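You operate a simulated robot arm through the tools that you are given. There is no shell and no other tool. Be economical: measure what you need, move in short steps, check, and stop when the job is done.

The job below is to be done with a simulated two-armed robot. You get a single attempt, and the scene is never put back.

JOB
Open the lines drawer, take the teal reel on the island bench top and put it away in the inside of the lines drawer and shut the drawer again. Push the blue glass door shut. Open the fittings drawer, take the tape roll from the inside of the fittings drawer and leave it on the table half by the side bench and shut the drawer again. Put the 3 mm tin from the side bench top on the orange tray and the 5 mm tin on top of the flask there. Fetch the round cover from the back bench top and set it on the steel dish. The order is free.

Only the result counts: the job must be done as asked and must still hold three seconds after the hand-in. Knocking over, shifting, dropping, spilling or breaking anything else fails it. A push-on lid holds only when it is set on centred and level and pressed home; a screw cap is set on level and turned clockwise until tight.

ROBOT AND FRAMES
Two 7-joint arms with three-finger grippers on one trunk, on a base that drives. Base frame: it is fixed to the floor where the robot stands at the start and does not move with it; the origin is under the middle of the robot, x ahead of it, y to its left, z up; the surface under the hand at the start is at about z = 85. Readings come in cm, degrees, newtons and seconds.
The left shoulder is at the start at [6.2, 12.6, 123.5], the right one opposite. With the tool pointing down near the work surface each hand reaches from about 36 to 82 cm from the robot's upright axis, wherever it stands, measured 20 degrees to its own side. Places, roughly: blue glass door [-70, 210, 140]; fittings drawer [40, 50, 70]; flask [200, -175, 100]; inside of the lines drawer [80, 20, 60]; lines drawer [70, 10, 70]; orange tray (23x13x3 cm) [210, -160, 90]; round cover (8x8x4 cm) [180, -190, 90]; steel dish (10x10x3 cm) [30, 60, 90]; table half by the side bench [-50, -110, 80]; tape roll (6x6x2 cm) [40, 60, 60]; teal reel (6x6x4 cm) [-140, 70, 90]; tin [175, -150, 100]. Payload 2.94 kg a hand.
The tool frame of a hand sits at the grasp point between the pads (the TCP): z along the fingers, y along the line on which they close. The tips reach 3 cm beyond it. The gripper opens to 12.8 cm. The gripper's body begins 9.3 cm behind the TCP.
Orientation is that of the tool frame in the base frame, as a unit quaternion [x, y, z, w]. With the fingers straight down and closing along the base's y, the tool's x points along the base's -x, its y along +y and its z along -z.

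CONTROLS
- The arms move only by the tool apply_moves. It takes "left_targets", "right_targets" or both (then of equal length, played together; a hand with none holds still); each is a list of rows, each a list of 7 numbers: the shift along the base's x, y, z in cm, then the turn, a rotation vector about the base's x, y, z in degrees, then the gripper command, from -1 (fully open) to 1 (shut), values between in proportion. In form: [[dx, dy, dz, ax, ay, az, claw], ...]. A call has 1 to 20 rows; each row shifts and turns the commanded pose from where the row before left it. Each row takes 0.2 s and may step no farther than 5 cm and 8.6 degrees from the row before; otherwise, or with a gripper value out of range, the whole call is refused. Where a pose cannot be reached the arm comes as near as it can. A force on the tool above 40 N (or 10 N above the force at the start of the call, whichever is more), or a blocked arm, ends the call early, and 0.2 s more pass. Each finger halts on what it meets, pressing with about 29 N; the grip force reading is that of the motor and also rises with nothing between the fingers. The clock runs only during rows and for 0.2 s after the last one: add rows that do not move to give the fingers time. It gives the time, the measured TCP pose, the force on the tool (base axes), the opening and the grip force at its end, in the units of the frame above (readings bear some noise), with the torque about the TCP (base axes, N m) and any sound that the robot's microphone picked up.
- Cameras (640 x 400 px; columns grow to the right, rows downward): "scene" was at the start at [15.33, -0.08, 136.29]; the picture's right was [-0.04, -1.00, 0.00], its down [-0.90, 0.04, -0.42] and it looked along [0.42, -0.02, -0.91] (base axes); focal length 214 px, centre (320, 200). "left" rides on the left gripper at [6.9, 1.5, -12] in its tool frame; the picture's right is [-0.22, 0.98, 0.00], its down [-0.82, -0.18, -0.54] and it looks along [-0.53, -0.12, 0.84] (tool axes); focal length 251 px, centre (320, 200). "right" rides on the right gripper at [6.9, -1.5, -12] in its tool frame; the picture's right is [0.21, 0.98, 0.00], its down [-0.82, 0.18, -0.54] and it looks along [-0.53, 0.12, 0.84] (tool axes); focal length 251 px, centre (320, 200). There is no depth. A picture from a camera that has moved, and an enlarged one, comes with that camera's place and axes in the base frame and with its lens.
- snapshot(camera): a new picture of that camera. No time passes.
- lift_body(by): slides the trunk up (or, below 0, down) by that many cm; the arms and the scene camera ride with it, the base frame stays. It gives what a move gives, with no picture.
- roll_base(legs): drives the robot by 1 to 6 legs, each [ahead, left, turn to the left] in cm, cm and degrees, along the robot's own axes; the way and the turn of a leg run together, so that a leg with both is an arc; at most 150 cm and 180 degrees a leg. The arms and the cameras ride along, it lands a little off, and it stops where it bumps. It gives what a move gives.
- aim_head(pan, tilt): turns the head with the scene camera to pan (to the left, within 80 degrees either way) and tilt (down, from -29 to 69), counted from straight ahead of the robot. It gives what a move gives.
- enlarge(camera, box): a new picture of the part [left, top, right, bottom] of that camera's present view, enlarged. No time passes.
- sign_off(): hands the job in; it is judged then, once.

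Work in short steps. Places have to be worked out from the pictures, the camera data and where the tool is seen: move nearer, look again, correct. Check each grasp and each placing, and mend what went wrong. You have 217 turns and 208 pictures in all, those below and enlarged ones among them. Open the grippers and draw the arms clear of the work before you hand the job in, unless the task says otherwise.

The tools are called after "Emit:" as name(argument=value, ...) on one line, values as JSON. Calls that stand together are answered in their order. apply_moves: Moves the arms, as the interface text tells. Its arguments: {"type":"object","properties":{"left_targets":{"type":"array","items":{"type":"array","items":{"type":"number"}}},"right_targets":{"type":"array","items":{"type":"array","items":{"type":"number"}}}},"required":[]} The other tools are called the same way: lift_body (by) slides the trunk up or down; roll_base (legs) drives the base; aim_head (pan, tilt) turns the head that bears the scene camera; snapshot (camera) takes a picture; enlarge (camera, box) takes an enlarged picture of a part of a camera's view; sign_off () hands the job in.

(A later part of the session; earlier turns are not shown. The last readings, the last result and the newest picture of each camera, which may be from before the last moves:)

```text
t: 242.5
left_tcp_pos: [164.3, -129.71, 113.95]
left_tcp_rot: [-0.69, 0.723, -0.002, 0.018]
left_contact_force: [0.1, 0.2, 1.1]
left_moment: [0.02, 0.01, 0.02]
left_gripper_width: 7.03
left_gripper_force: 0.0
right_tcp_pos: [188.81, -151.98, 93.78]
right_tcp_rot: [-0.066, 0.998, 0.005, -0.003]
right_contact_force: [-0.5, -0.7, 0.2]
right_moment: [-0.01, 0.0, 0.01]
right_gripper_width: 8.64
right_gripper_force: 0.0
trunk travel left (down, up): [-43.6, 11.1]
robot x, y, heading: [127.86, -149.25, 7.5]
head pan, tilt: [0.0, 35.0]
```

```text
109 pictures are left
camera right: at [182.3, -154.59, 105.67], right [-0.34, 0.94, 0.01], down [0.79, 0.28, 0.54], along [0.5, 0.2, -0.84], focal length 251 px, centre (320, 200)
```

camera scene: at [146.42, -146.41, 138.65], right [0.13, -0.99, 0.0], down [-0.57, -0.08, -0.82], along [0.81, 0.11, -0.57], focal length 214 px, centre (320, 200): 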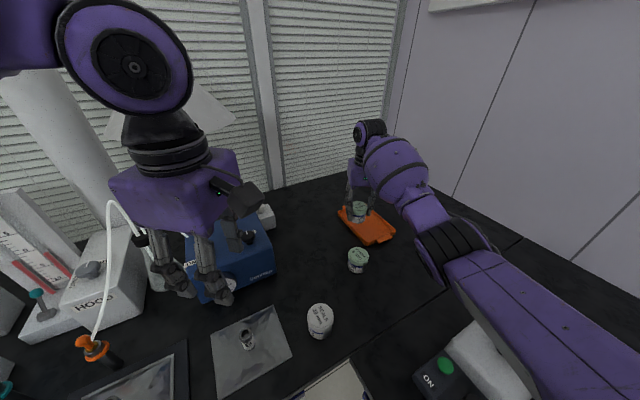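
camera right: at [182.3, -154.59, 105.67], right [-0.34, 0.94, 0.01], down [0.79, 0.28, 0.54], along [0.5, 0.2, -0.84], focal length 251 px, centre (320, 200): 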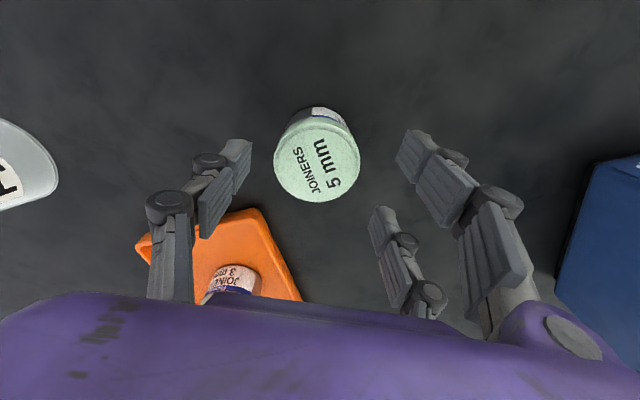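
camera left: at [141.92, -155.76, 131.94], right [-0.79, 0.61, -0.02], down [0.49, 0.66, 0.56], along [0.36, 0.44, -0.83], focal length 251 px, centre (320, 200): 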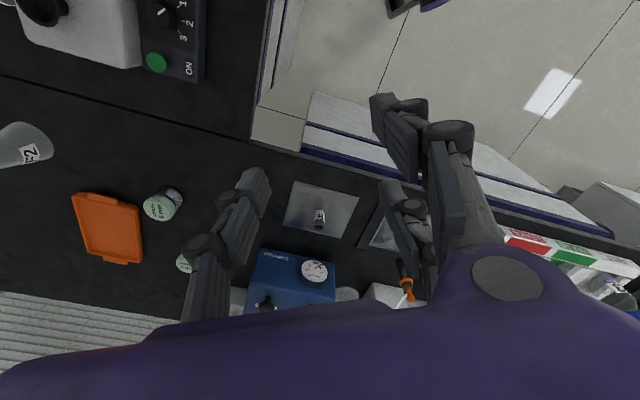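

Centred. Down 3.4 and close.

Emit:
apply_moves(right_targets=[[0, 0, -1.7, 0, 0, 0, -0.35], [0, -0.1, -1.6, 0, 0, 0, -0.35], [0, 0, 0, 0, 0, 0, 0.0], [0, 0, 0, 0, 0, 0, 0.4], [0, 0, 0, 0, 0, 0, 0.4], [0, 0, 4, 0, 0, 0, 0.4], [0, 0, 4, 0, 0, 0, 0.4], [0, 0, 4, 0, 0, 0, 0.4], [0, 0, 4, 0, 0, 0, 0.4], [0, 0, 2, 0, 0, 0, 0.4], [0, 0, 0, 0, 0, 0, 0.4]])

Emit:
snapshot(camera="right")

Emit:
snapshot(camera="scene")

```text
t: 244.9
left_tcp_pos: [164.26, -129.72, 114.06]
left_tcp_rot: [-0.69, 0.724, -0.002, 0.018]
left_contact_force: [0.2, 0.0, 1.1]
left_moment: [0.03, 0.03, 0.02]
left_gripper_width: 7.03
left_gripper_force: 0.1
right_tcp_pos: [188.8, -152.19, 108.67]
right_tcp_rot: [-0.067, 0.998, 0.006, -0.004]
right_contact_force: [0.4, 0.2, -1.0]
right_moment: [0.0, -0.01, -0.02]
right_gripper_width: 5.33
right_gripper_force: 29.2
trunk travel left (down, up): [-43.6, 11.1]
robot x, y, heading: [127.94, -148.67, 7.6]
head pan, tilt: [0.0, 35.0]
```

```text
108 pictures are left
camera right: at [182.24, -154.68, 120.6], right [-0.34, 0.94, 0.01], down [0.8, 0.28, 0.54], along [0.5, 0.2, -0.84], focal length 251 px, centre (320, 200)
```

right: 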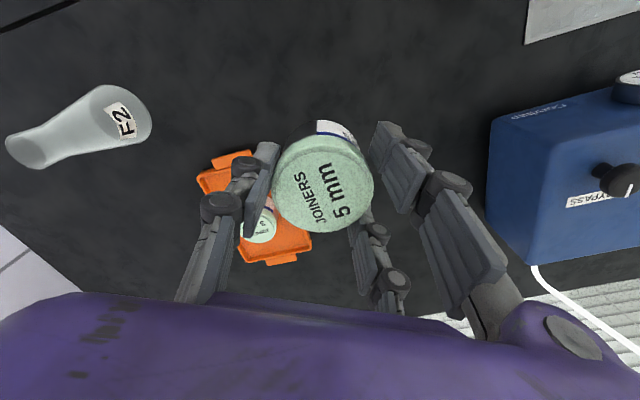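

```text
107 pictures are left
camera scene: at [146.46, -146.51, 138.64], right [0.13, -0.99, 0.0], down [-0.57, -0.08, -0.82], along [0.81, 0.11, -0.57], focal length 214 px, centre (320, 200)
```

scene: 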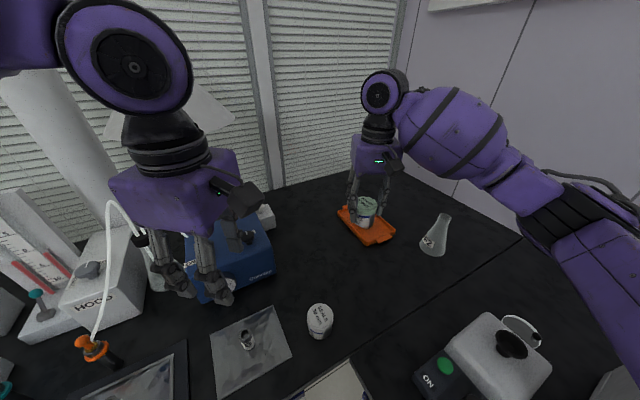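

Held. I move toward the flask and look again for the exact mouth position.

Emit:
apply_moves(right_targets=[[1.5, -3, 0.5, 0, 0, 0, 0.4], [1.5, -3, 0.5, 0, 0, 0, 0.4], [1.5, -3, 0.5, 0, 0, 0, 0.4], [1.5, -3, 0.5, 0, 0, 0, 0.4], [0, 0, 0, 0, 0, 0, 0.4]])

Emit:
snapshot(camera="right")

Emit:
enlarge(camera="scene", box=[340, 160, 500, 260])

```text
t: 246.1
left_tcp_pos: [164.29, -129.57, 114.15]
left_tcp_rot: [-0.69, 0.723, -0.003, 0.017]
left_contact_force: [-0.5, 0.4, 0.5]
left_moment: [-0.06, 0.0, 0.0]
left_gripper_width: 7.05
left_gripper_force: 0.0
right_tcp_pos: [194.65, -164.28, 110.59]
right_tcp_rot: [-0.067, 0.998, 0.007, -0.004]
right_contact_force: [0.3, 0.3, -0.1]
right_moment: [0.0, -0.02, -0.02]
right_gripper_width: 5.34
right_gripper_force: 28.6
trunk travel left (down, up): [-43.6, 11.1]
robot x, y, heading: [127.74, -149.07, 7.8]
head pan, tilt: [0.0, 35.0]
```

```text
106 pictures are left
camera right: at [188.13, -166.77, 122.48], right [-0.34, 0.94, 0.01], down [0.79, 0.28, 0.54], along [0.5, 0.19, -0.84], focal length 251 px, centre (320, 200)
```

right: 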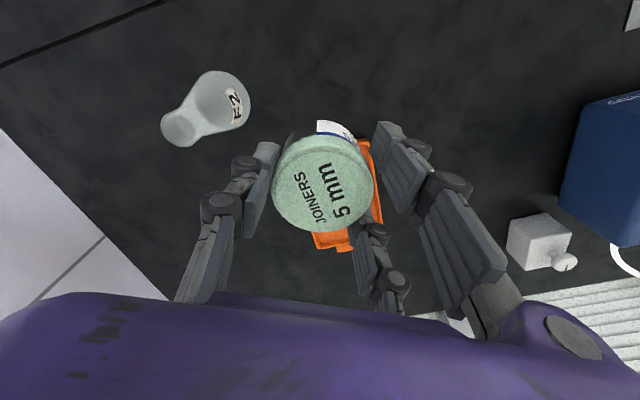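

```text
4.00 times, centred on (420, 210) of scene
camera zoom: at [146.44, -146.43, 138.64], right [0.13, -0.99, 0.0], down [-0.57, -0.08, -0.82], along [0.81, 0.11, -0.57], focal length 858 px, centre (-80, 160)
```

zoom: 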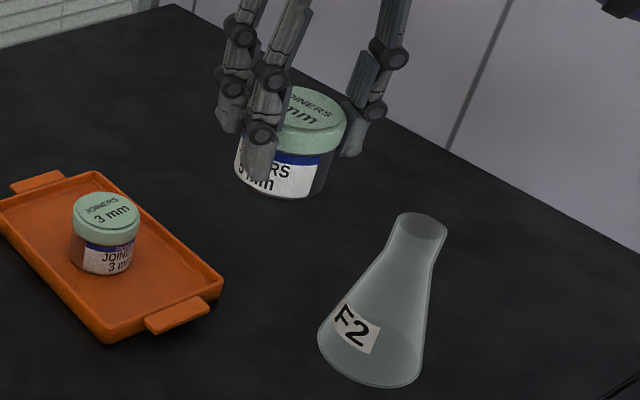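

Mouth centre triangulates to about [199.6,-176.6,98.5]. I move the tin over it and look.

Emit:
apply_moves(right_targets=[[1.2, -3.1, 0, 0, 0, 0, 0.4], [1.2, -3.1, 0, 0, 0, 0, 0.4], [1.3, -3.1, 0, 0, 0, 0, 0.4], [1.25, -3, 0, 0, 0, 0, 0.4], [0, 0, -2, 0, 0, 0, 0.4], [0, 0, 0, 0, 0, 0, 0.4]])

Emit:
snapshot(camera="right")

Emit:
enlarge(camera="scene", box=[360, 140, 520, 260])

```text
t: 247.5
left_tcp_pos: [164.31, -129.68, 113.98]
left_tcp_rot: [-0.69, 0.723, -0.002, 0.017]
left_contact_force: [-0.3, -0.3, 0.2]
left_moment: [-0.02, 0.0, 0.02]
left_gripper_width: 7.03
left_gripper_force: 0.1
right_tcp_pos: [199.51, -176.48, 108.58]
right_tcp_rot: [-0.067, 0.998, 0.006, -0.004]
right_contact_force: [-0.4, 0.1, -0.8]
right_moment: [-0.03, 0.02, 0.0]
right_gripper_width: 5.32
right_gripper_force: 29.0
trunk travel left (down, up): [-43.6, 11.1]
robot x, y, heading: [127.7, -149.08, 7.4]
head pan, tilt: [0.0, 35.0]
```

```text
104 pictures are left
camera right: at [192.97, -179.07, 120.53], right [-0.34, 0.94, 0.01], down [0.79, 0.28, 0.54], along [0.5, 0.2, -0.84], focal length 251 px, centre (320, 200)
```

right: 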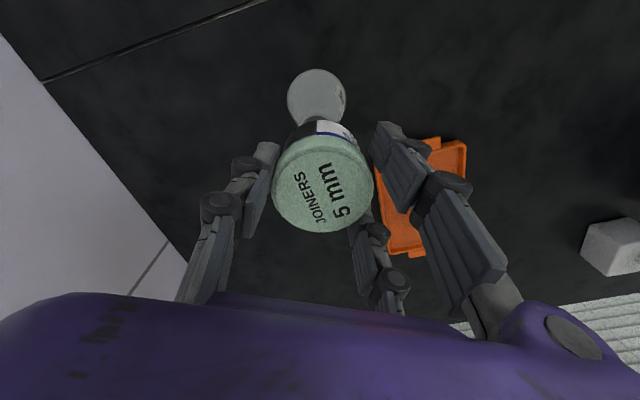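

```text
3.33 times, centred on (440, 200) of scene
camera zoom: at [146.42, -146.51, 138.65], right [0.13, -0.99, 0.0], down [-0.57, -0.08, -0.82], along [0.81, 0.11, -0.57], focal length 715 px, centre (-80, 200)
```

zoom: 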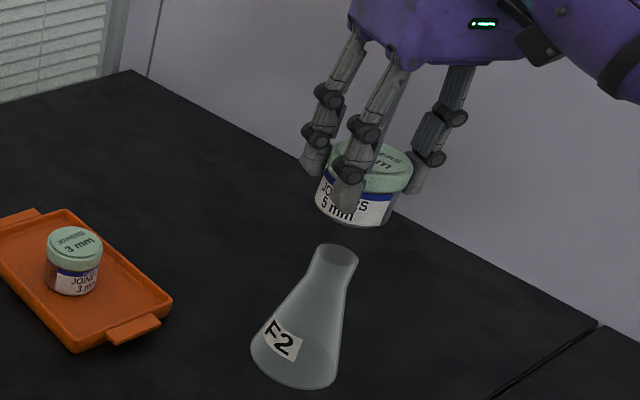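

The mouth is exactly below the tin. I lower gently to contact.

Emit:
apply_moves(right_targets=[[0, 0, -1.5, 0, 0, 0, 0.4], [0, 0, -1.2, 0, 0, 0, 0.4], [0, 0, -0.5, 0, 0, 0, 0.4], [0, 0, -0.3, 0, 0, 0, 0.4], [0, 0, -0.3, 0, 0, 0, 0.4], [0, 0, 0, 0, 0, 0, 0.4]])

Emit:
enlarge(camera="scene", box=[360, 140, 520, 260])

```text
t: 248.9
left_tcp_pos: [164.29, -129.75, 114.14]
left_tcp_rot: [-0.69, 0.724, -0.001, 0.017]
left_contact_force: [-0.9, 0.2, -1.4]
left_moment: [-0.01, 0.03, 0.01]
left_gripper_width: 7.05
left_gripper_force: 0.0
right_tcp_pos: [199.52, -176.51, 104.75]
right_tcp_rot: [-0.068, 0.998, 0.006, -0.004]
right_contact_force: [0.3, -0.2, -1.9]
right_moment: [-0.02, 0.02, -0.02]
right_gripper_width: 5.34
right_gripper_force: 28.7
trunk travel left (down, up): [-43.6, 11.1]
robot x, y, heading: [128.25, -149.21, 7.6]
head pan, tilt: [0.0, 35.0]
```

```text
3.33 times, centred on (440, 200) of scene
camera zoom: at [146.44, -146.5, 138.64], right [0.13, -0.99, 0.0], down [-0.57, -0.08, -0.82], along [0.81, 0.11, -0.57], focal length 715 px, centre (-80, 200)
```

zoom: 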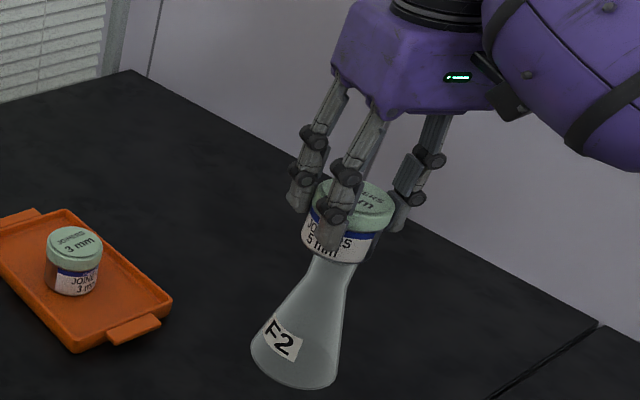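

Nearly on. I continue in 0.25 cm steps.

Emit:
apply_moves(right_targets=[[0, 0, -0.25, 0, 0, 0, 0.4], [0, 0, -0.25, 0, 0, 0, 0.4], [0, 0, -0.25, 0, 0, 0, 0.4], [0, 0, 0, 0, 0, 0, 0.4]])

```text
t: 249.9
left_tcp_pos: [164.42, -129.72, 114.14]
left_tcp_rot: [-0.69, 0.723, -0.003, 0.018]
left_contact_force: [-0.3, -0.7, -1.0]
left_moment: [0.0, -0.01, 0.0]
left_gripper_width: 7.02
left_gripper_force: 0.1
right_tcp_pos: [199.57, -176.5, 104.04]
right_tcp_rot: [-0.066, 0.998, 0.006, -0.003]
right_contact_force: [0.4, -0.4, -0.4]
right_moment: [-0.01, -0.01, 0.01]
right_gripper_width: 5.29
right_gripper_force: 29.1
trunk travel left (down, up): [-43.6, 11.1]
robot x, y, heading: [127.95, -149.15, 7.8]
head pan, tilt: [0.0, 35.0]
```

Emit:
apply_moves(right_targets=[[0, 0, -0.2, 0, 0, 0, 0.4], [0, 0, -0.2, 0, 0, 0, 0.4], [0, 0, -0.2, 0, 0, 0, 0.4], [0, 0, 0, 0, 0, 0, 0.4]])

```text
t: 250.9
left_tcp_pos: [164.11, -129.68, 114.12]
left_tcp_rot: [-0.69, 0.723, -0.003, 0.018]
left_contact_force: [0.2, -1.0, -0.9]
left_moment: [0.01, -0.02, 0.02]
left_gripper_width: 7.06
left_gripper_force: 0.0
right_tcp_pos: [199.54, -176.49, 103.87]
right_tcp_rot: [-0.066, 0.998, 0.006, -0.001]
right_contact_force: [5.2, -1.5, 25.6]
right_moment: [-0.19, -0.31, 0.03]
right_gripper_width: 5.32
right_gripper_force: 29.1
trunk travel left (down, up): [-43.6, 11.1]
robot x, y, heading: [127.77, -149.13, 7.8]
head pan, tilt: [0.0, 35.0]
```

In contact. I relax the press, open slowly, then rise straight up.

Emit:
apply_moves(right_targets=[[0, 0, 0.25, 0, 0, 0, 0.4], [0, 0, 0, 0, 0, 0, 0.15], [0, 0, 0, 0, 0, 0, 0.05], [0, 0, 0, 0, 0, 0, -0.05], [0, 0, 0, 0, 0, 0, -0.15], [0, 0, 0, 0, 0, 0, -0.15]])

Emit:
enlarge(camera="scene", box=[360, 140, 520, 260])

```text
t: 252.3
left_tcp_pos: [164.35, -129.61, 114.04]
left_tcp_rot: [-0.69, 0.723, -0.002, 0.018]
left_contact_force: [0.8, 0.6, -0.8]
left_moment: [0.0, 0.01, 0.04]
left_gripper_width: 7.06
left_gripper_force: 0.1
right_tcp_pos: [199.63, -176.52, 103.73]
right_tcp_rot: [-0.067, 0.998, 0.006, -0.004]
right_contact_force: [-0.6, -0.2, -0.2]
right_moment: [0.01, 0.03, 0.02]
right_gripper_width: 7.34
right_gripper_force: 0.1
trunk travel left (down, up): [-43.6, 11.1]
robot x, y, heading: [127.86, -149.38, 7.6]
head pan, tilt: [0.0, 35.0]
```

```text
3.33 times, centred on (440, 200) of scene
camera zoom: at [146.45, -146.5, 138.64], right [0.13, -0.99, 0.0], down [-0.57, -0.08, -0.82], along [0.81, 0.11, -0.57], focal length 715 px, centre (-80, 200)
```

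zoom: 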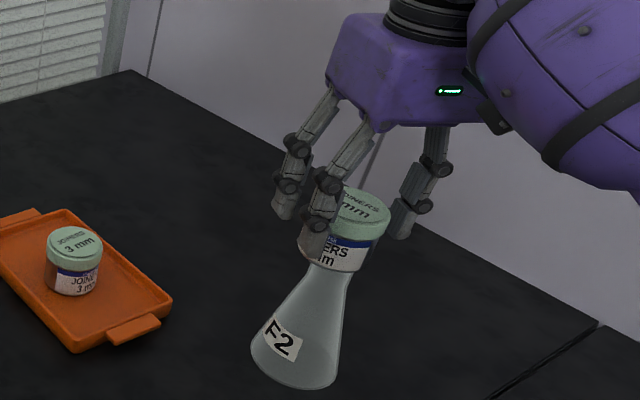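

The tin rests on the flask with the fingers clear. I rise straight up.

Emit:
apply_moves(right_targets=[[0, 0, 1.5, 0, 0, 0, -0.15], [0, 0, 2, 0, 0, 0, -0.15], [0, 0, 3, 0, 0, 0, -0.15], [0, 0, 3, 0, 0, 0, -0.15], [0, 0, 3, 0, 0, 0, -0.15], [0, 0, 0, 0, 0, 0, -0.15]])

Emit:
enlarge(camera="scene", box=[340, 140, 580, 340])

```text
t: 253.7
left_tcp_pos: [164.49, -129.7, 114.07]
left_tcp_rot: [-0.69, 0.724, -0.002, 0.018]
left_contact_force: [-0.8, -0.2, 0.6]
left_moment: [-0.01, 0.01, 0.04]
left_gripper_width: 7.02
left_gripper_force: 0.1
right_tcp_pos: [199.83, -176.57, 116.16]
right_tcp_rot: [-0.067, 0.998, 0.006, -0.005]
right_contact_force: [-0.2, 0.3, 1.1]
right_moment: [0.01, 0.01, 0.0]
right_gripper_width: 7.39
right_gripper_force: 0.1
trunk travel left (down, up): [-43.6, 11.1]
robot x, y, heading: [127.73, -149.16, 7.5]
head pan, tilt: [0.0, 35.0]
```

```text
2.00 times, centred on (460, 240) of scene
camera zoom: at [146.47, -146.53, 138.64], right [0.13, -0.99, 0.0], down [-0.57, -0.08, -0.82], along [0.81, 0.11, -0.57], focal length 429 px, centre (40, 120)
```

zoom: 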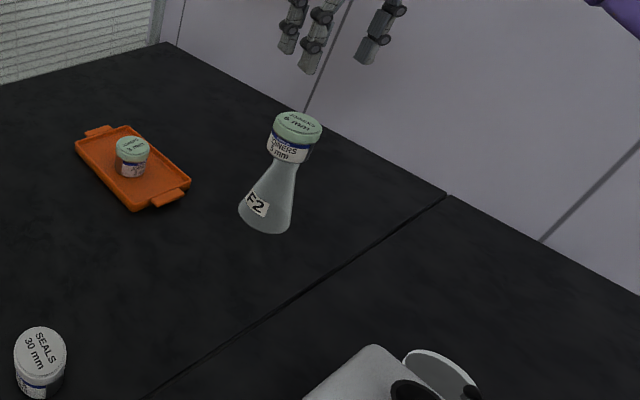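

Both tins are placed. I now move the right hand back toward the round cover behind the mixer.

Emit:
apply_moves(right_targets=[[-4, 0, 1, 0, 0, 0, -0.4], [-4, -0.5, 1, 0, 0, 0, -0.6], [-4, -1, 0, 0, 0, 0, -0.8], [-4, -1.5, 0, 0, 0, 0, -0.8], [-4, -1.5, 0, 0, 0, 0, -0.8], [-2, -1.5, 0, 0, 0, 0, -0.8], [0, 0, 0, 0, 0, 0, -0.8]])

Emit:
snapshot(camera="right")

Emit:
aim_head(pan=-30, tilt=40)

Emit:
snapshot(camera="scene")

```text
t: 255.3
left_tcp_pos: [164.44, -129.62, 114.14]
left_tcp_rot: [-0.691, 0.723, -0.002, 0.017]
left_contact_force: [0.3, 0.0, 0.0]
left_moment: [0.0, 0.03, 0.01]
left_gripper_width: 7.05
left_gripper_force: 0.0
right_tcp_pos: [177.79, -182.42, 118.12]
right_tcp_rot: [-0.067, 0.998, 0.006, -0.005]
right_contact_force: [0.6, 0.0, -0.3]
right_moment: [-0.03, 0.01, 0.01]
right_gripper_width: 11.5
right_gripper_force: 0.0
trunk travel left (down, up): [-43.6, 11.1]
robot x, y, heading: [128.05, -148.85, 7.8]
head pan, tilt: [0.0, 35.0]
```

```text
99 pictures are left
camera right: at [171.25, -184.88, 130.05], right [-0.34, 0.94, 0.01], down [0.8, 0.28, 0.54], along [0.5, 0.2, -0.84], focal length 251 px, centre (320, 200)
```

right: 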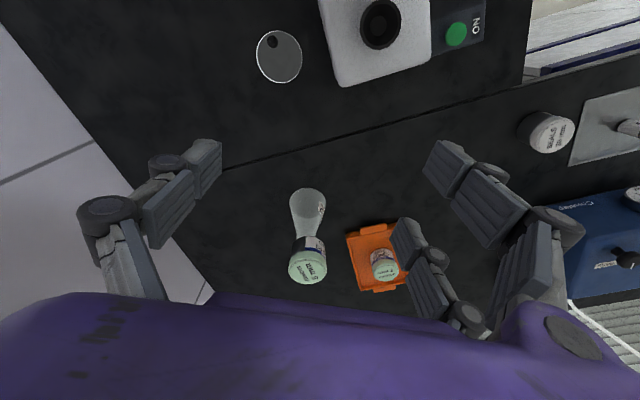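

```text
t: 256.2
left_tcp_pos: [164.31, -129.76, 114.05]
left_tcp_rot: [-0.69, 0.724, -0.002, 0.019]
left_contact_force: [-0.1, 0.1, -0.3]
left_moment: [0.01, 0.02, 0.02]
left_gripper_width: 7.04
left_gripper_force: 0.1
right_tcp_pos: [177.71, -182.31, 118.09]
right_tcp_rot: [-0.067, 0.998, 0.006, -0.004]
right_contact_force: [-0.2, -0.3, 1.1]
right_moment: [-0.03, 0.04, -0.04]
right_gripper_width: 11.5
right_gripper_force: 0.1
trunk travel left (down, up): [-43.6, 11.1]
robot x, y, heading: [127.76, -148.9, 7.5]
head pan, tilt: [-30.0, 40.0]
```

```text
98 pictures are left
camera scene: at [145.57, -150.89, 137.89], right [-0.38, -0.92, 0.0], down [-0.59, 0.24, -0.77], along [0.71, -0.29, -0.64], focal length 214 px, centre (320, 200)
```

scene: 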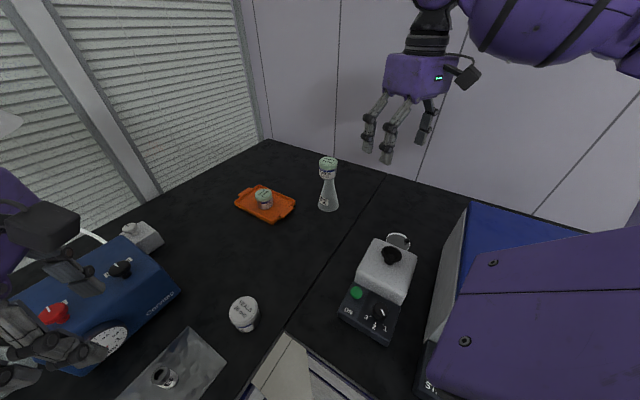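

I enlarge the cover to understand its shape.

Emit:
enlarge(camera="right", box=[230, 10, 330, 100])

Emit:
enlarge(camera="scene", box=[340, 210, 440, 310])

```text
4.44 times, centred on (280, 55) of right
camera zoom: at [171.17, -184.91, 130.09], right [-0.34, 0.94, 0.01], down [0.79, 0.28, 0.54], along [0.5, 0.2, -0.84], focal length 1118 px, centre (498, 844)
```

zoom: 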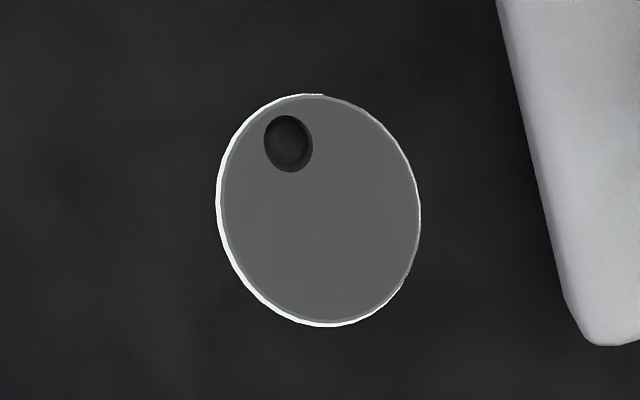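

```text
4.00 times, centred on (390, 260) of scene
camera zoom: at [145.57, -150.89, 137.89], right [-0.38, -0.92, 0.0], down [-0.59, 0.24, -0.77], along [0.71, -0.29, -0.64], focal length 858 px, centre (40, -40)
```

zoom: 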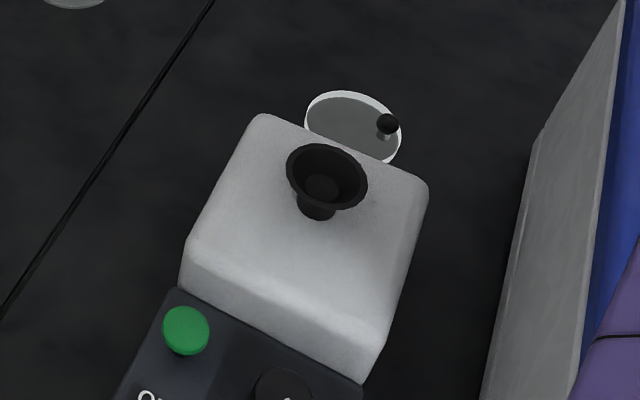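

The cover is a disc (centre ~[175.4,-189]) with an off-centre knob at ~[173.5,-190]. I yaw the right hand −70° so the fingers close along the knob-to-centre line, and move above the knob.

Emit:
apply_moves(right_targets=[[0, 0, 0, 0, 0, -7.8, -0.6], [0, 0, 0, 0, 0, -7.8, -0.5], [0, 0, 0, 0, 0, -7.8, -0.3], [0, 0, 0, 0, 0, -7.8, 0], [0, 0, 0, 0, 0, -7.8, 0.3], [0, 0, 0, 0, 0, -7.8, 0.5], [-0.9, -1.7, -1, 0, 0, -7.8, 0.5], [-1.1, -2, -2, 0, 0, -7.8, 0.5], [-1.1, -2, -2, 0, 0, -7.6, 0.5], [-1.1, -1.9, -3, 0, 0, 0, 0.5], [0, 0, 0, 0, 0, 0, 0.5]])

Emit:
snapshot(camera="right")

Emit:
snapshot(camera="scene")

```text
t: 258.6
left_tcp_pos: [164.37, -129.63, 114.1]
left_tcp_rot: [-0.69, 0.723, -0.003, 0.018]
left_contact_force: [-0.4, 0.2, 0.5]
left_moment: [-0.02, 0.02, 0.02]
left_gripper_width: 7.04
left_gripper_force: 0.1
right_tcp_pos: [173.42, -190.03, 110.16]
right_tcp_rot: [0.518, 0.855, 0.008, 0.0]
right_contact_force: [-0.3, 0.8, 0.4]
right_moment: [0.01, -0.02, 0.02]
right_gripper_width: 3.2
right_gripper_force: 0.1
trunk travel left (down, up): [-43.6, 11.1]
robot x, y, heading: [127.98, -149.32, 7.6]
head pan, tilt: [-30.0, 40.0]
```

```text
95 pictures are left
camera right: at [168.87, -184.68, 122.08], right [0.77, 0.64, 0.01], down [0.54, -0.65, 0.54], along [0.35, -0.4, -0.84], focal length 251 px, centre (320, 200)
```

right: 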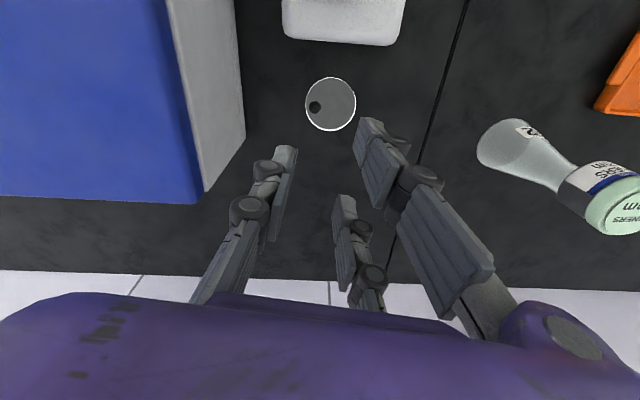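

```text
94 pictures are left
camera scene: at [145.59, -150.88, 137.89], right [-0.38, -0.92, 0.0], down [-0.59, 0.24, -0.77], along [0.71, -0.29, -0.64], focal length 214 px, centre (320, 200)
```

scene: 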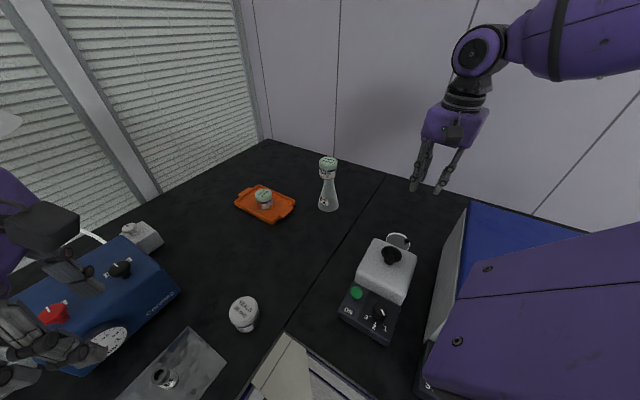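

Knob at [173.1,-190.1]. I correct, yaw +9°, and descend to 95.

Emit:
apply_moves(right_targets=[[-0.2, -0.1, -3, 0, 0, 4.5, 0.4], [-0.1, 0, -4, 0, 0, 4.5, 0.4], [0, 0, -4, 0, 0, 0, 0.4], [0, 0, -4, 0, 0, 0, 0.4], [0, 0, 0, 0, 0, 0, 0.4]])

Emit:
snapshot(camera="right")

```text
t: 259.8
left_tcp_pos: [164.26, -129.56, 114.17]
left_tcp_rot: [-0.691, 0.723, -0.002, 0.018]
left_contact_force: [-0.6, 0.0, 0.4]
left_moment: [0.0, -0.04, -0.01]
left_gripper_width: 7.05
left_gripper_force: 0.0
right_tcp_pos: [172.98, -190.27, 95.16]
right_tcp_rot: [0.448, 0.894, 0.008, 0.001]
right_contact_force: [-0.3, 0.1, 0.0]
right_moment: [-0.05, 0.0, -0.01]
right_gripper_width: 3.83
right_gripper_force: 0.0
trunk travel left (down, up): [-43.6, 11.1]
robot x, y, heading: [128.15, -149.17, 7.4]
head pan, tilt: [-30.0, 40.0]
```

```text
93 pictures are left
camera right: at [167.64, -185.7, 107.05], right [0.66, 0.76, 0.01], down [0.63, -0.56, 0.54], along [0.41, -0.34, -0.84], focal length 251 px, centre (320, 200)
```

right: 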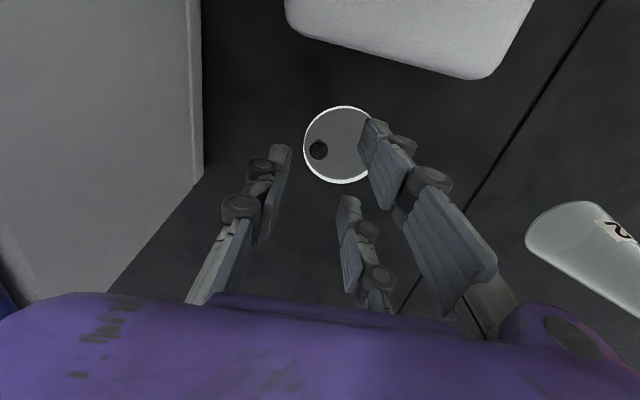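

The knob is between the fingers. I descend to 90 and close.

Emit:
apply_moves(right_targets=[[0.1, 0, -2, 0, 0, 0, 0.4], [0, 0, -2, 0, 0, 0, 0.4], [0, 0, -1, 0, 0, 0, 0.4], [0, 0, 0, 0, 0, 0, 0.4]])

Emit:
snapshot(camera="right")

Emit:
enlarge(camera="scene", box=[340, 170, 460, 290])

```text
t: 260.8
left_tcp_pos: [164.3, -129.7, 114.05]
left_tcp_rot: [-0.69, 0.723, -0.002, 0.018]
left_contact_force: [0.3, -0.3, 0.0]
left_moment: [0.01, 0.02, -0.01]
left_gripper_width: 7.03
left_gripper_force: 0.0
right_tcp_pos: [173.16, -190.24, 90.11]
right_tcp_rot: [0.448, 0.894, 0.007, 0.0]
right_contact_force: [0.3, -0.5, -0.1]
right_moment: [0.0, -0.02, 0.0]
right_gripper_width: 3.83
right_gripper_force: 0.1
trunk travel left (down, up): [-43.6, 11.1]
robot x, y, heading: [127.91, -148.95, 7.6]
head pan, tilt: [-30.0, 40.0]
```

```text
92 pictures are left
camera right: at [167.75, -185.69, 102.02], right [0.66, 0.76, 0.01], down [0.63, -0.56, 0.54], along [0.41, -0.34, -0.84], focal length 251 px, centre (320, 200)
```

right: 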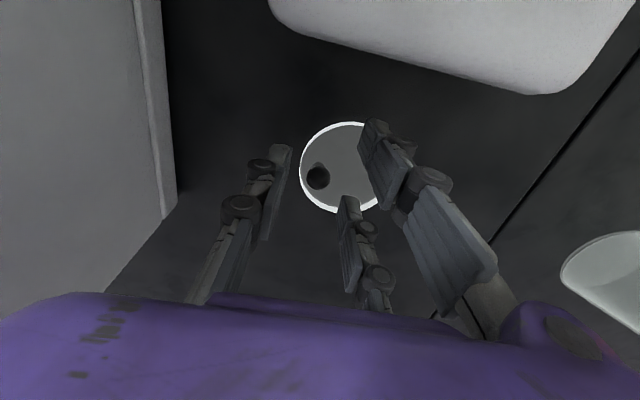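

```text
3.33 times, centred on (400, 230) of scene
camera zoom: at [145.56, -150.9, 137.89], right [-0.38, -0.92, 0.0], down [-0.59, 0.25, -0.77], along [0.71, -0.29, -0.64], focal length 715 px, centre (53, 100)
```

zoom: 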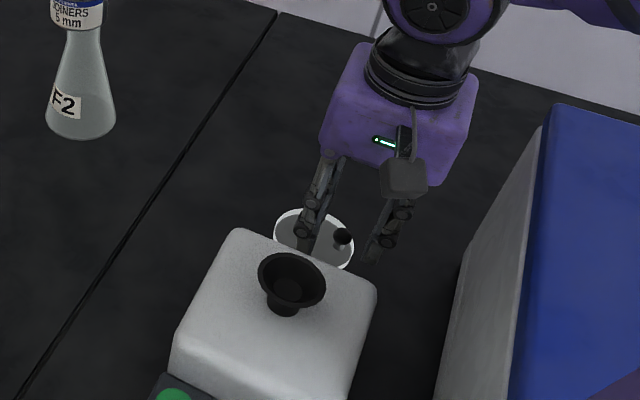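

Knob is between the pads. I lower 0.5 and close.

Emit:
apply_moves(right_targets=[[0, -0.1, -0.5, 0, 0, 0, 0.4], [0, 0, 0, 0, 0, 0, 0.7], [0, 0, 0, 0, 0, 0, 1], [0, 0, 0, 0, 0, 0, 1]])

Emit:
snapshot(camera="right")

```text
t: 261.8
left_tcp_pos: [164.37, -129.79, 114.06]
left_tcp_rot: [-0.69, 0.724, -0.003, 0.018]
left_contact_force: [-0.6, 0.8, -0.1]
left_moment: [-0.05, 0.0, -0.03]
left_gripper_width: 7.03
left_gripper_force: 0.2
right_tcp_pos: [173.08, -190.23, 89.58]
right_tcp_rot: [0.449, 0.894, 0.007, 0.0]
right_contact_force: [-0.2, 0.7, -0.5]
right_moment: [0.02, -0.04, 0.01]
right_gripper_width: 0.0
right_gripper_force: 3.3
trunk travel left (down, up): [-43.6, 11.1]
robot x, y, heading: [127.99, -148.98, 7.7]
head pan, tilt: [-30.0, 40.0]
```

```text
90 pictures are left
camera right: at [167.75, -185.78, 101.56], right [0.66, 0.76, 0.01], down [0.63, -0.56, 0.54], along [0.41, -0.34, -0.84], focal length 251 px, centre (320, 200)
```

right: 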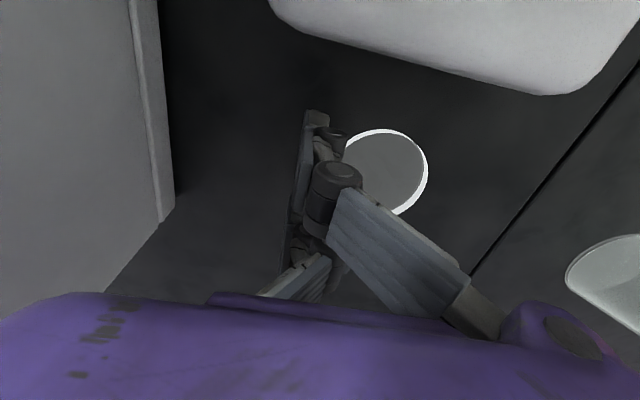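

The fingers closed on nothing and the cover shifted. I raise and look again.

Emit:
apply_moves(right_targets=[[0, 0, 2, 0, 0, 0, 1], [0, 0, 4, 0, 0, 0, 1], [0, 0, 4, 0, 0, 0, 0.4], [0, 0, 0, 0, 0, 0, 0]])

Emit:
snapshot(camera="right")

Emit:
enlarge(camera="scene", box=[340, 200, 440, 280])

```text
t: 262.8
left_tcp_pos: [164.3, -129.7, 114.14]
left_tcp_rot: [-0.69, 0.723, -0.002, 0.017]
left_contact_force: [-0.3, 0.3, 0.1]
left_moment: [0.0, -0.05, 0.0]
left_gripper_width: 7.02
left_gripper_force: 0.1
right_tcp_pos: [173.24, -190.31, 99.55]
right_tcp_rot: [0.448, 0.894, 0.008, -0.002]
right_contact_force: [0.0, -0.3, 0.0]
right_moment: [0.02, -0.03, 0.01]
right_gripper_width: 5.16
right_gripper_force: 0.1
trunk travel left (down, up): [-43.6, 11.1]
robot x, y, heading: [127.95, -149.56, 7.4]
head pan, tilt: [-30.0, 40.0]
```

```text
89 pictures are left
camera right: at [167.89, -185.88, 111.52], right [0.66, 0.76, 0.01], down [0.63, -0.56, 0.54], along [0.41, -0.34, -0.84], focal length 251 px, centre (320, 200)
```

right: 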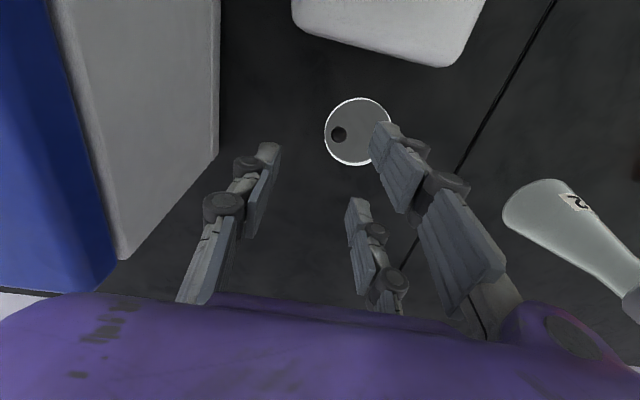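

```text
5.00 times, centred on (390, 240) of scene
camera zoom: at [145.62, -150.95, 137.88], right [-0.38, -0.92, 0.0], down [-0.59, 0.25, -0.77], along [0.71, -0.29, -0.64], focal length 1072 px, centre (-30, 0)
```

zoom: 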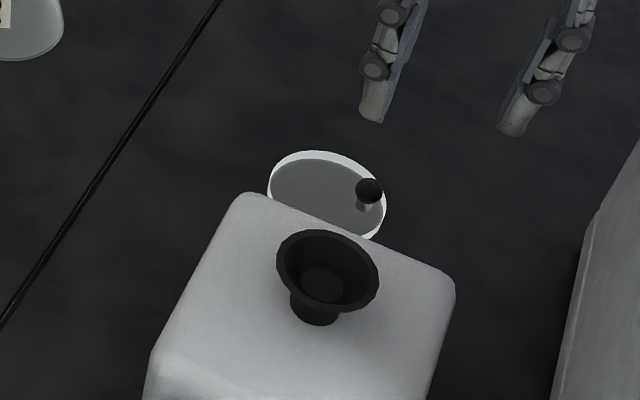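

I suspect the jaw has two prongs on one side, letting the small knob slip. I enlarge the gripper to see.

Emit:
enlarge(camera="scene", box=[380, 130, 480, 230])

Emit:
enlarge(camera="right", box=[170, 80, 500, 310])

```text
4.00 times, centred on (430, 180) of scene
camera zoom: at [145.62, -150.95, 137.88], right [-0.38, -0.92, 0.0], down [-0.59, 0.25, -0.77], along [0.71, -0.29, -0.64], focal length 858 px, centre (-120, 280)
```

zoom: 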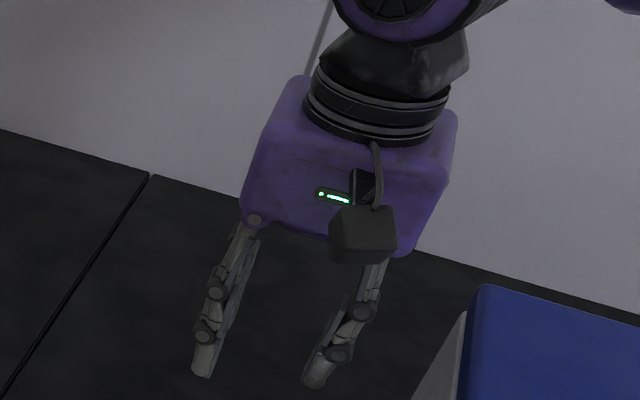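

```text
1.74 times, centred on (335, 195) of right
camera zoom: at [167.89, -185.88, 111.52], right [0.66, 0.76, 0.01], down [0.63, -0.56, 0.54], along [0.41, -0.34, -0.84], focal length 437 px, centre (294, 209)
```

zoom: 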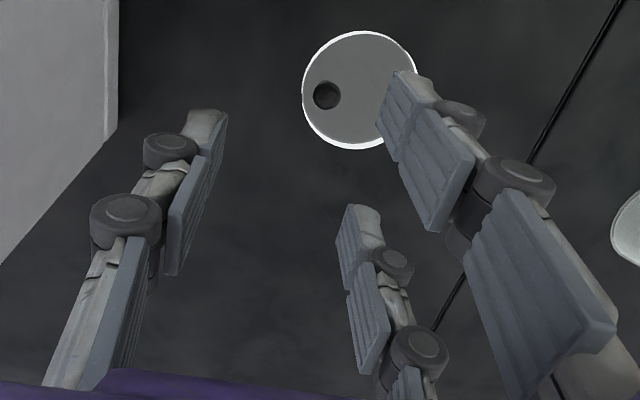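

The gripper has two prongs on one side and one on the other, so the knob slips through. I'll grasp the disc by its rim instead: centre now ~[177,-187.7]; I open to 11.3 and position over it.

Emit:
apply_moves(right_targets=[[1.9, 1.3, 0, 0, 0, 0, -0.5], [1.9, 1.3, 0, 0, 0, 0, -0.77], [0, 0, -2, 0, 0, 0, -0.77], [0, 0, -2, 0, 0, 0, -0.77], [0, 0, 0, 0, 0, 0, -0.77]])

Emit:
snapshot(camera="right")

Emit:
enlarge(camera="scene", box=[340, 170, 460, 290])

```text
t: 264.0
left_tcp_pos: [164.41, -129.66, 114.12]
left_tcp_rot: [-0.69, 0.723, -0.002, 0.018]
left_contact_force: [-0.4, -0.3, -1.0]
left_moment: [0.01, 0.0, 0.01]
left_gripper_width: 7.02
left_gripper_force: 0.2
right_tcp_pos: [177.15, -187.66, 95.71]
right_tcp_rot: [0.448, 0.894, 0.007, 0.0]
right_contact_force: [-0.9, -0.1, 0.8]
right_moment: [0.0, -0.01, -0.01]
right_gripper_width: 11.31
right_gripper_force: 0.1
trunk travel left (down, up): [-43.6, 11.1]
robot x, y, heading: [127.58, -149.18, 7.7]
head pan, tilt: [-30.0, 40.0]
```

```text
85 pictures are left
camera right: at [171.67, -183.1, 107.6], right [0.66, 0.76, 0.01], down [0.63, -0.56, 0.54], along [0.41, -0.34, -0.84], focal length 251 px, centre (320, 200)
```

right: 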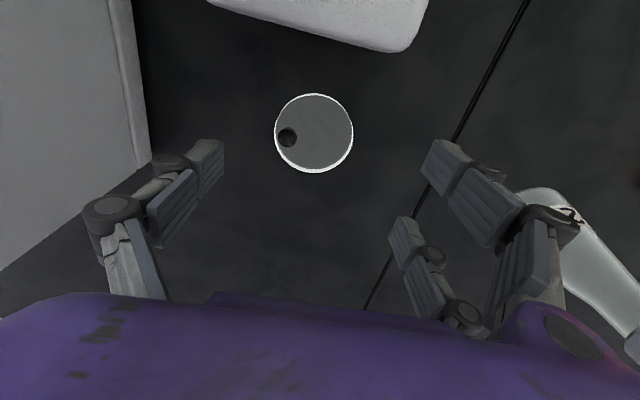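

```text
3.33 times, centred on (400, 230) of scene
camera zoom: at [145.55, -150.88, 137.89], right [-0.38, -0.92, 0.0], down [-0.59, 0.24, -0.77], along [0.71, -0.29, -0.64], focal length 715 px, centre (53, 100)
```

zoom: 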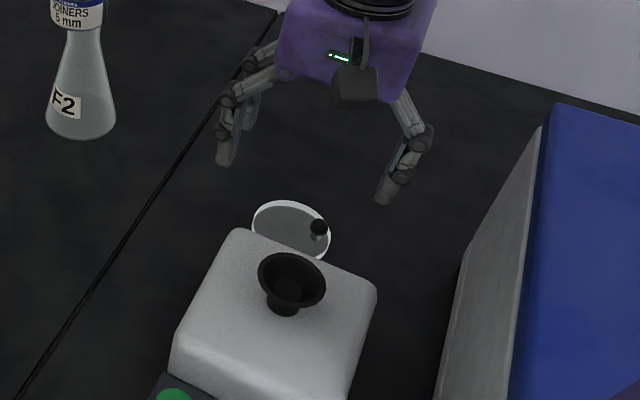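

Centred. I descend so the tips just clear the bench.

Emit:
apply_moves(right_targets=[[-0.2, -0.1, -2, 0, 0, 0, -0.77], [-0.2, -0.1, -2, 0, 0, 0, -0.77], [0, 0, -2, 0, 0, 0, -0.77], [0, 0, -0.9, 0, 0, 0, -0.77], [0, 0, 0, 0, 0, 0, -0.77]])

Emit:
snapshot(camera="right")

```text
t: 265.2
left_tcp_pos: [164.37, -129.68, 114.12]
left_tcp_rot: [-0.69, 0.723, -0.002, 0.017]
left_contact_force: [-0.4, 0.3, 0.7]
left_moment: [0.0, 0.0, 0.0]
left_gripper_width: 7.05
left_gripper_force: 0.0
right_tcp_pos: [176.55, -187.81, 88.79]
right_tcp_rot: [0.448, 0.894, 0.007, -0.001]
right_contact_force: [0.0, -0.8, 0.1]
right_moment: [-0.02, -0.02, 0.03]
right_gripper_width: 11.31
right_gripper_force: 0.0
trunk travel left (down, up): [-43.6, 11.1]
robot x, y, heading: [127.97, -149.39, 7.7]
head pan, tilt: [-30.0, 40.0]
```

```text
83 pictures are left
camera right: at [171.28, -183.29, 100.78], right [0.66, 0.76, 0.01], down [0.63, -0.56, 0.54], along [0.41, -0.34, -0.84], focal length 251 px, centre (320, 200)
```

right: 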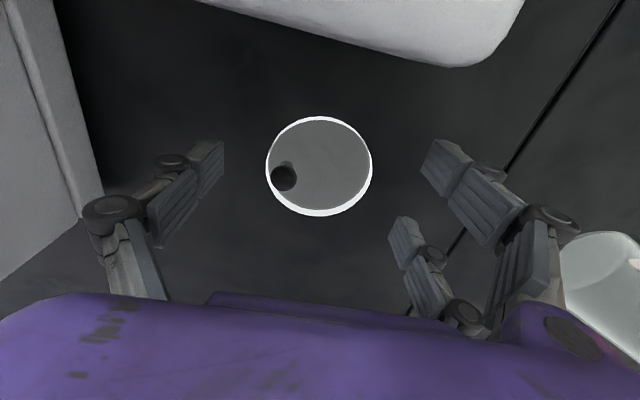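

Centred. I lower 0.5 more and close on the rim.

Emit:
apply_moves(right_targets=[[0, 0.1, -0.5, 0, 0, 0, -0.77], [0, 0, 0, 0, 0, 0, -0.3], [0, 0, 0, 0, 0, 0, 0.2], [0, 0, 0, 0, 0, 0, 0.2], [0, 0, 0, 0, 0, 0, 0.2]])

Emit:
snapshot(camera="right")

```text
t: 266.4
left_tcp_pos: [164.35, -129.65, 113.99]
left_tcp_rot: [-0.69, 0.723, -0.002, 0.017]
left_contact_force: [0.6, 0.3, -0.4]
left_moment: [0.01, 0.01, 0.03]
left_gripper_width: 7.05
left_gripper_force: 0.0
right_tcp_pos: [176.55, -187.83, 88.28]
right_tcp_rot: [0.448, 0.894, 0.007, -0.001]
right_contact_force: [0.0, -0.4, 2.5]
right_moment: [-0.07, 0.05, 0.0]
right_gripper_width: 6.47
right_gripper_force: 29.3
trunk travel left (down, up): [-43.6, 11.1]
robot x, y, heading: [127.61, -149.01, 7.6]
head pan, tilt: [-30.0, 40.0]
```

```text
82 pictures are left
camera right: at [171.29, -183.25, 100.24], right [0.66, 0.76, 0.01], down [0.63, -0.56, 0.54], along [0.41, -0.34, -0.84], focal length 251 px, centre (320, 200)
```

right: 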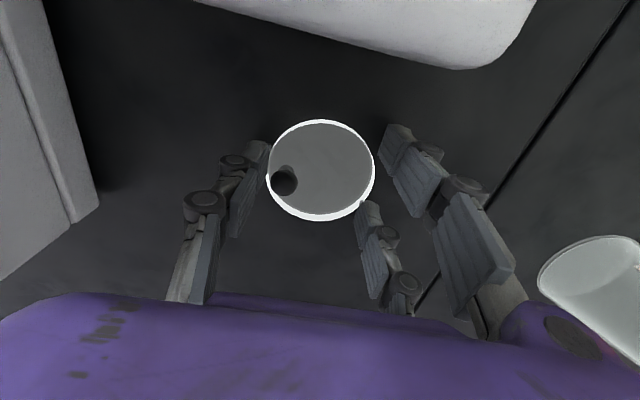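

The rim is gripped (6.5 cm). I lift and check that it comes level.

Emit:
apply_moves(right_targets=[[0, 0, 1, 0, 0, 0, 0.2], [0, 0, 2, 0, 0, 0, 0.2], [0, 0, 3, 0, 0, 0, 0.2], [0, 0, 4, 0, 0, 0, 0.2], [0, 0, 4, 0, 0, 0, 0.2], [0, 0, 4, 0, 0, 0, 0.2], [0, 0, 0, 0, 0, 0, 0.2]])

Emit:
snapshot(camera="right")

Emit:
snapshot(camera="scene")

```text
t: 268.0
left_tcp_pos: [164.4, -129.74, 113.98]
left_tcp_rot: [-0.69, 0.723, -0.002, 0.018]
left_contact_force: [0.4, -0.8, -0.2]
left_moment: [0.0, 0.03, 0.04]
left_gripper_width: 7.04
left_gripper_force: 0.0
right_tcp_pos: [176.76, -187.88, 106.45]
right_tcp_rot: [0.449, 0.894, 0.008, -0.001]
right_contact_force: [-0.1, -0.5, 0.5]
right_moment: [0.03, -0.01, -0.03]
right_gripper_width: 6.45
right_gripper_force: 28.4
trunk travel left (down, up): [-43.6, 11.1]
robot x, y, heading: [127.97, -148.92, 7.6]
head pan, tilt: [-30.0, 40.0]
```

```text
81 pictures are left
camera right: at [171.32, -183.34, 118.36], right [0.66, 0.76, 0.01], down [0.63, -0.56, 0.54], along [0.41, -0.34, -0.84], focal length 251 px, centre (320, 200)
```

right: 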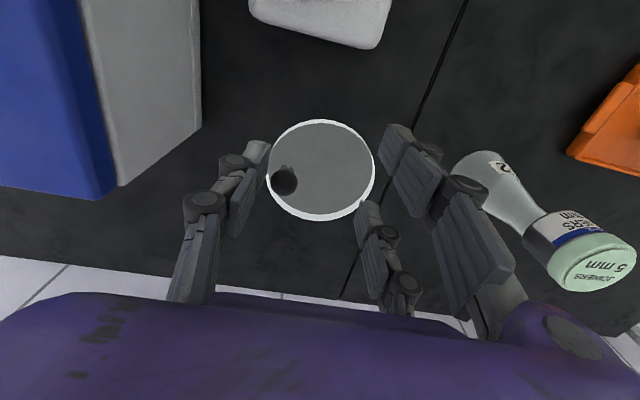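

```text
80 pictures are left
camera scene: at [145.62, -150.94, 137.88], right [-0.38, -0.92, 0.0], down [-0.59, 0.25, -0.77], along [0.71, -0.29, -0.64], focal length 214 px, centre (320, 200)
```

scene: 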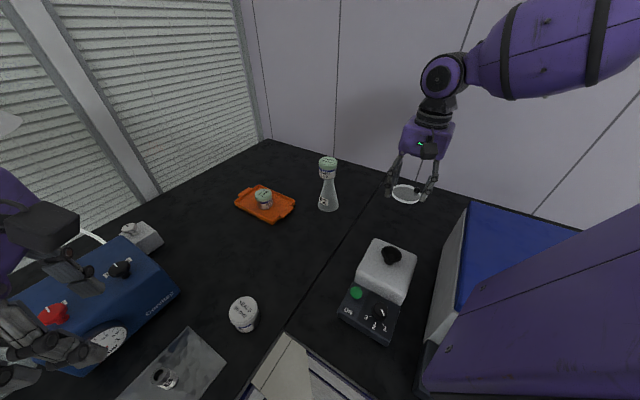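

The cover is held level and centred at the TCP. I raise it and back out of the corner.

Emit:
apply_moves(right_targets=[[0, 0, 4, 0, 0, 0, 0.2], [0, 0, 4, 0, 0, 0, 0.2], [0, 0, 4, 0, 0, 0, 0.2], [0, 0, 0, 0, 0, 0, 0.2]])

Emit:
roll_base(legs=[[-28, 0, 0], [0, 0, 28.5]])

Emit:
aim_head(pan=0, tilt=35)

Emit:
snapshot(camera="scene")

```text
t: 269.0
left_tcp_pos: [164.42, -129.76, 114.13]
left_tcp_rot: [-0.69, 0.723, -0.003, 0.018]
left_contact_force: [-0.2, 0.5, 0.3]
left_moment: [0.0, 0.01, 0.01]
left_gripper_width: 7.02
left_gripper_force: 0.1
right_tcp_pos: [176.61, -187.66, 118.3]
right_tcp_rot: [0.448, 0.894, 0.007, 0.0]
right_contact_force: [0.0, 0.1, -1.1]
right_moment: [-0.01, 0.04, 0.02]
right_gripper_width: 6.46
right_gripper_force: 28.9
trunk travel left (down, up): [-43.6, 11.1]
robot x, y, heading: [127.88, -149.1, 7.9]
head pan, tilt: [-30.0, 40.0]
```

```text
t: 272.4
left_tcp_pos: [122.21, -118.1, 114.04]
left_tcp_rot: [0.852, -0.524, -0.002, -0.018]
left_contact_force: [-0.2, 0.0, 0.9]
left_moment: [-0.01, 0.0, 0.0]
left_gripper_width: 7.03
left_gripper_force: 0.1
right_tcp_pos: [161.42, -162.6, 118.07]
right_tcp_rot: [0.207, 0.978, 0.007, -0.002]
right_contact_force: [0.1, 0.8, -0.3]
right_moment: [-0.02, -0.01, 0.01]
right_gripper_width: 6.42
right_gripper_force: 28.7
trunk travel left (down, up): [-43.6, 11.1]
robot x, y, heading: [99.79, -152.64, 37.0]
head pan, tilt: [-30.0, 40.0]
```

```text
t: 273.4
left_tcp_pos: [122.19, -118.02, 114.11]
left_tcp_rot: [0.851, -0.524, -0.001, -0.018]
left_contact_force: [0.2, 0.3, 0.1]
left_moment: [0.0, -0.02, 0.02]
left_gripper_width: 7.04
left_gripper_force: 0.1
right_tcp_pos: [161.47, -162.6, 118.09]
right_tcp_rot: [0.207, 0.978, 0.007, -0.001]
right_contact_force: [-0.3, -0.4, 0.0]
right_moment: [-0.04, -0.02, 0.03]
right_gripper_width: 6.42
right_gripper_force: 28.4
trunk travel left (down, up): [-43.6, 11.1]
robot x, y, heading: [99.76, -153.12, 37.1]
head pan, tilt: [0.0, 35.0]
```

```text
79 pictures are left
camera scene: at [114.96, -141.56, 138.64], right [0.6, -0.8, 0.0], down [-0.46, -0.34, -0.82], along [0.65, 0.49, -0.57], focal length 214 px, centre (320, 200)
```

scene: 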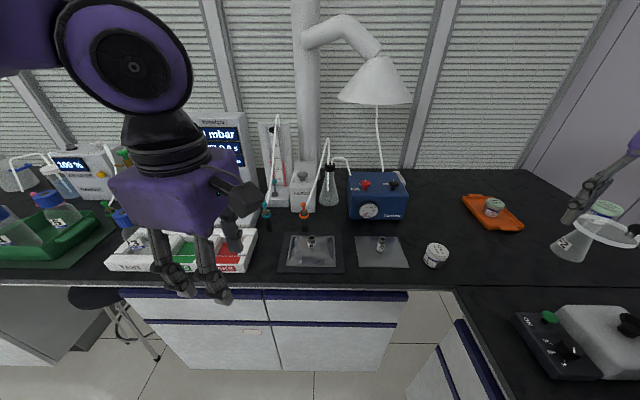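

All is intact. I travel left along the bench back to the flow-rig bench.

Emit:
roll_base(legs=[[-12, 0, 0], [0, 118, 0], [0, 110, 0]])

Emit:
snapshot(camera="scene")

```text
t: 294.3
left_tcp_pos: [-26.5, 55.7, 114.07]
left_tcp_rot: [0.857, -0.516, -0.003, -0.018]
left_contact_force: [-0.6, -0.6, 0.0]
left_moment: [-0.01, -0.02, 0.0]
left_gripper_width: 7.05
left_gripper_force: 0.0
right_tcp_pos: [13.65, 11.96, 118.37]
right_tcp_rot: [0.197, 0.98, 0.007, -0.002]
right_contact_force: [-0.7, 0.6, 0.7]
right_moment: [-0.01, -0.03, 0.01]
right_gripper_width: 6.29
right_gripper_force: 28.8
trunk travel left (down, up): [-43.6, 11.1]
robot x, y, heading: [-47.92, 20.07, 38.2]
head pan, tilt: [0.0, 35.0]
```

```text
78 pictures are left
camera scene: at [-33.19, 32.05, 138.64], right [0.62, -0.79, 0.0], down [-0.45, -0.35, -0.82], along [0.64, 0.51, -0.57], focal length 214 px, centre (320, 200)
```

scene: 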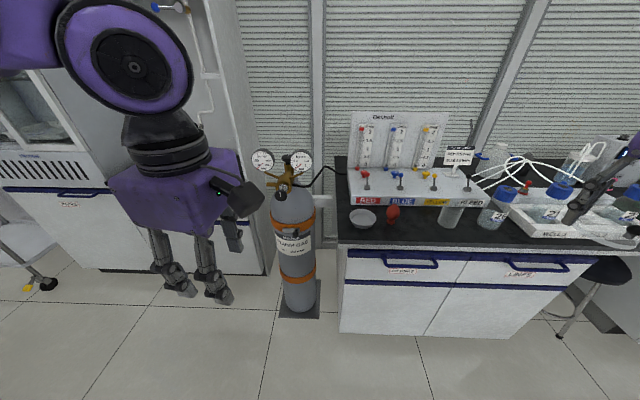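

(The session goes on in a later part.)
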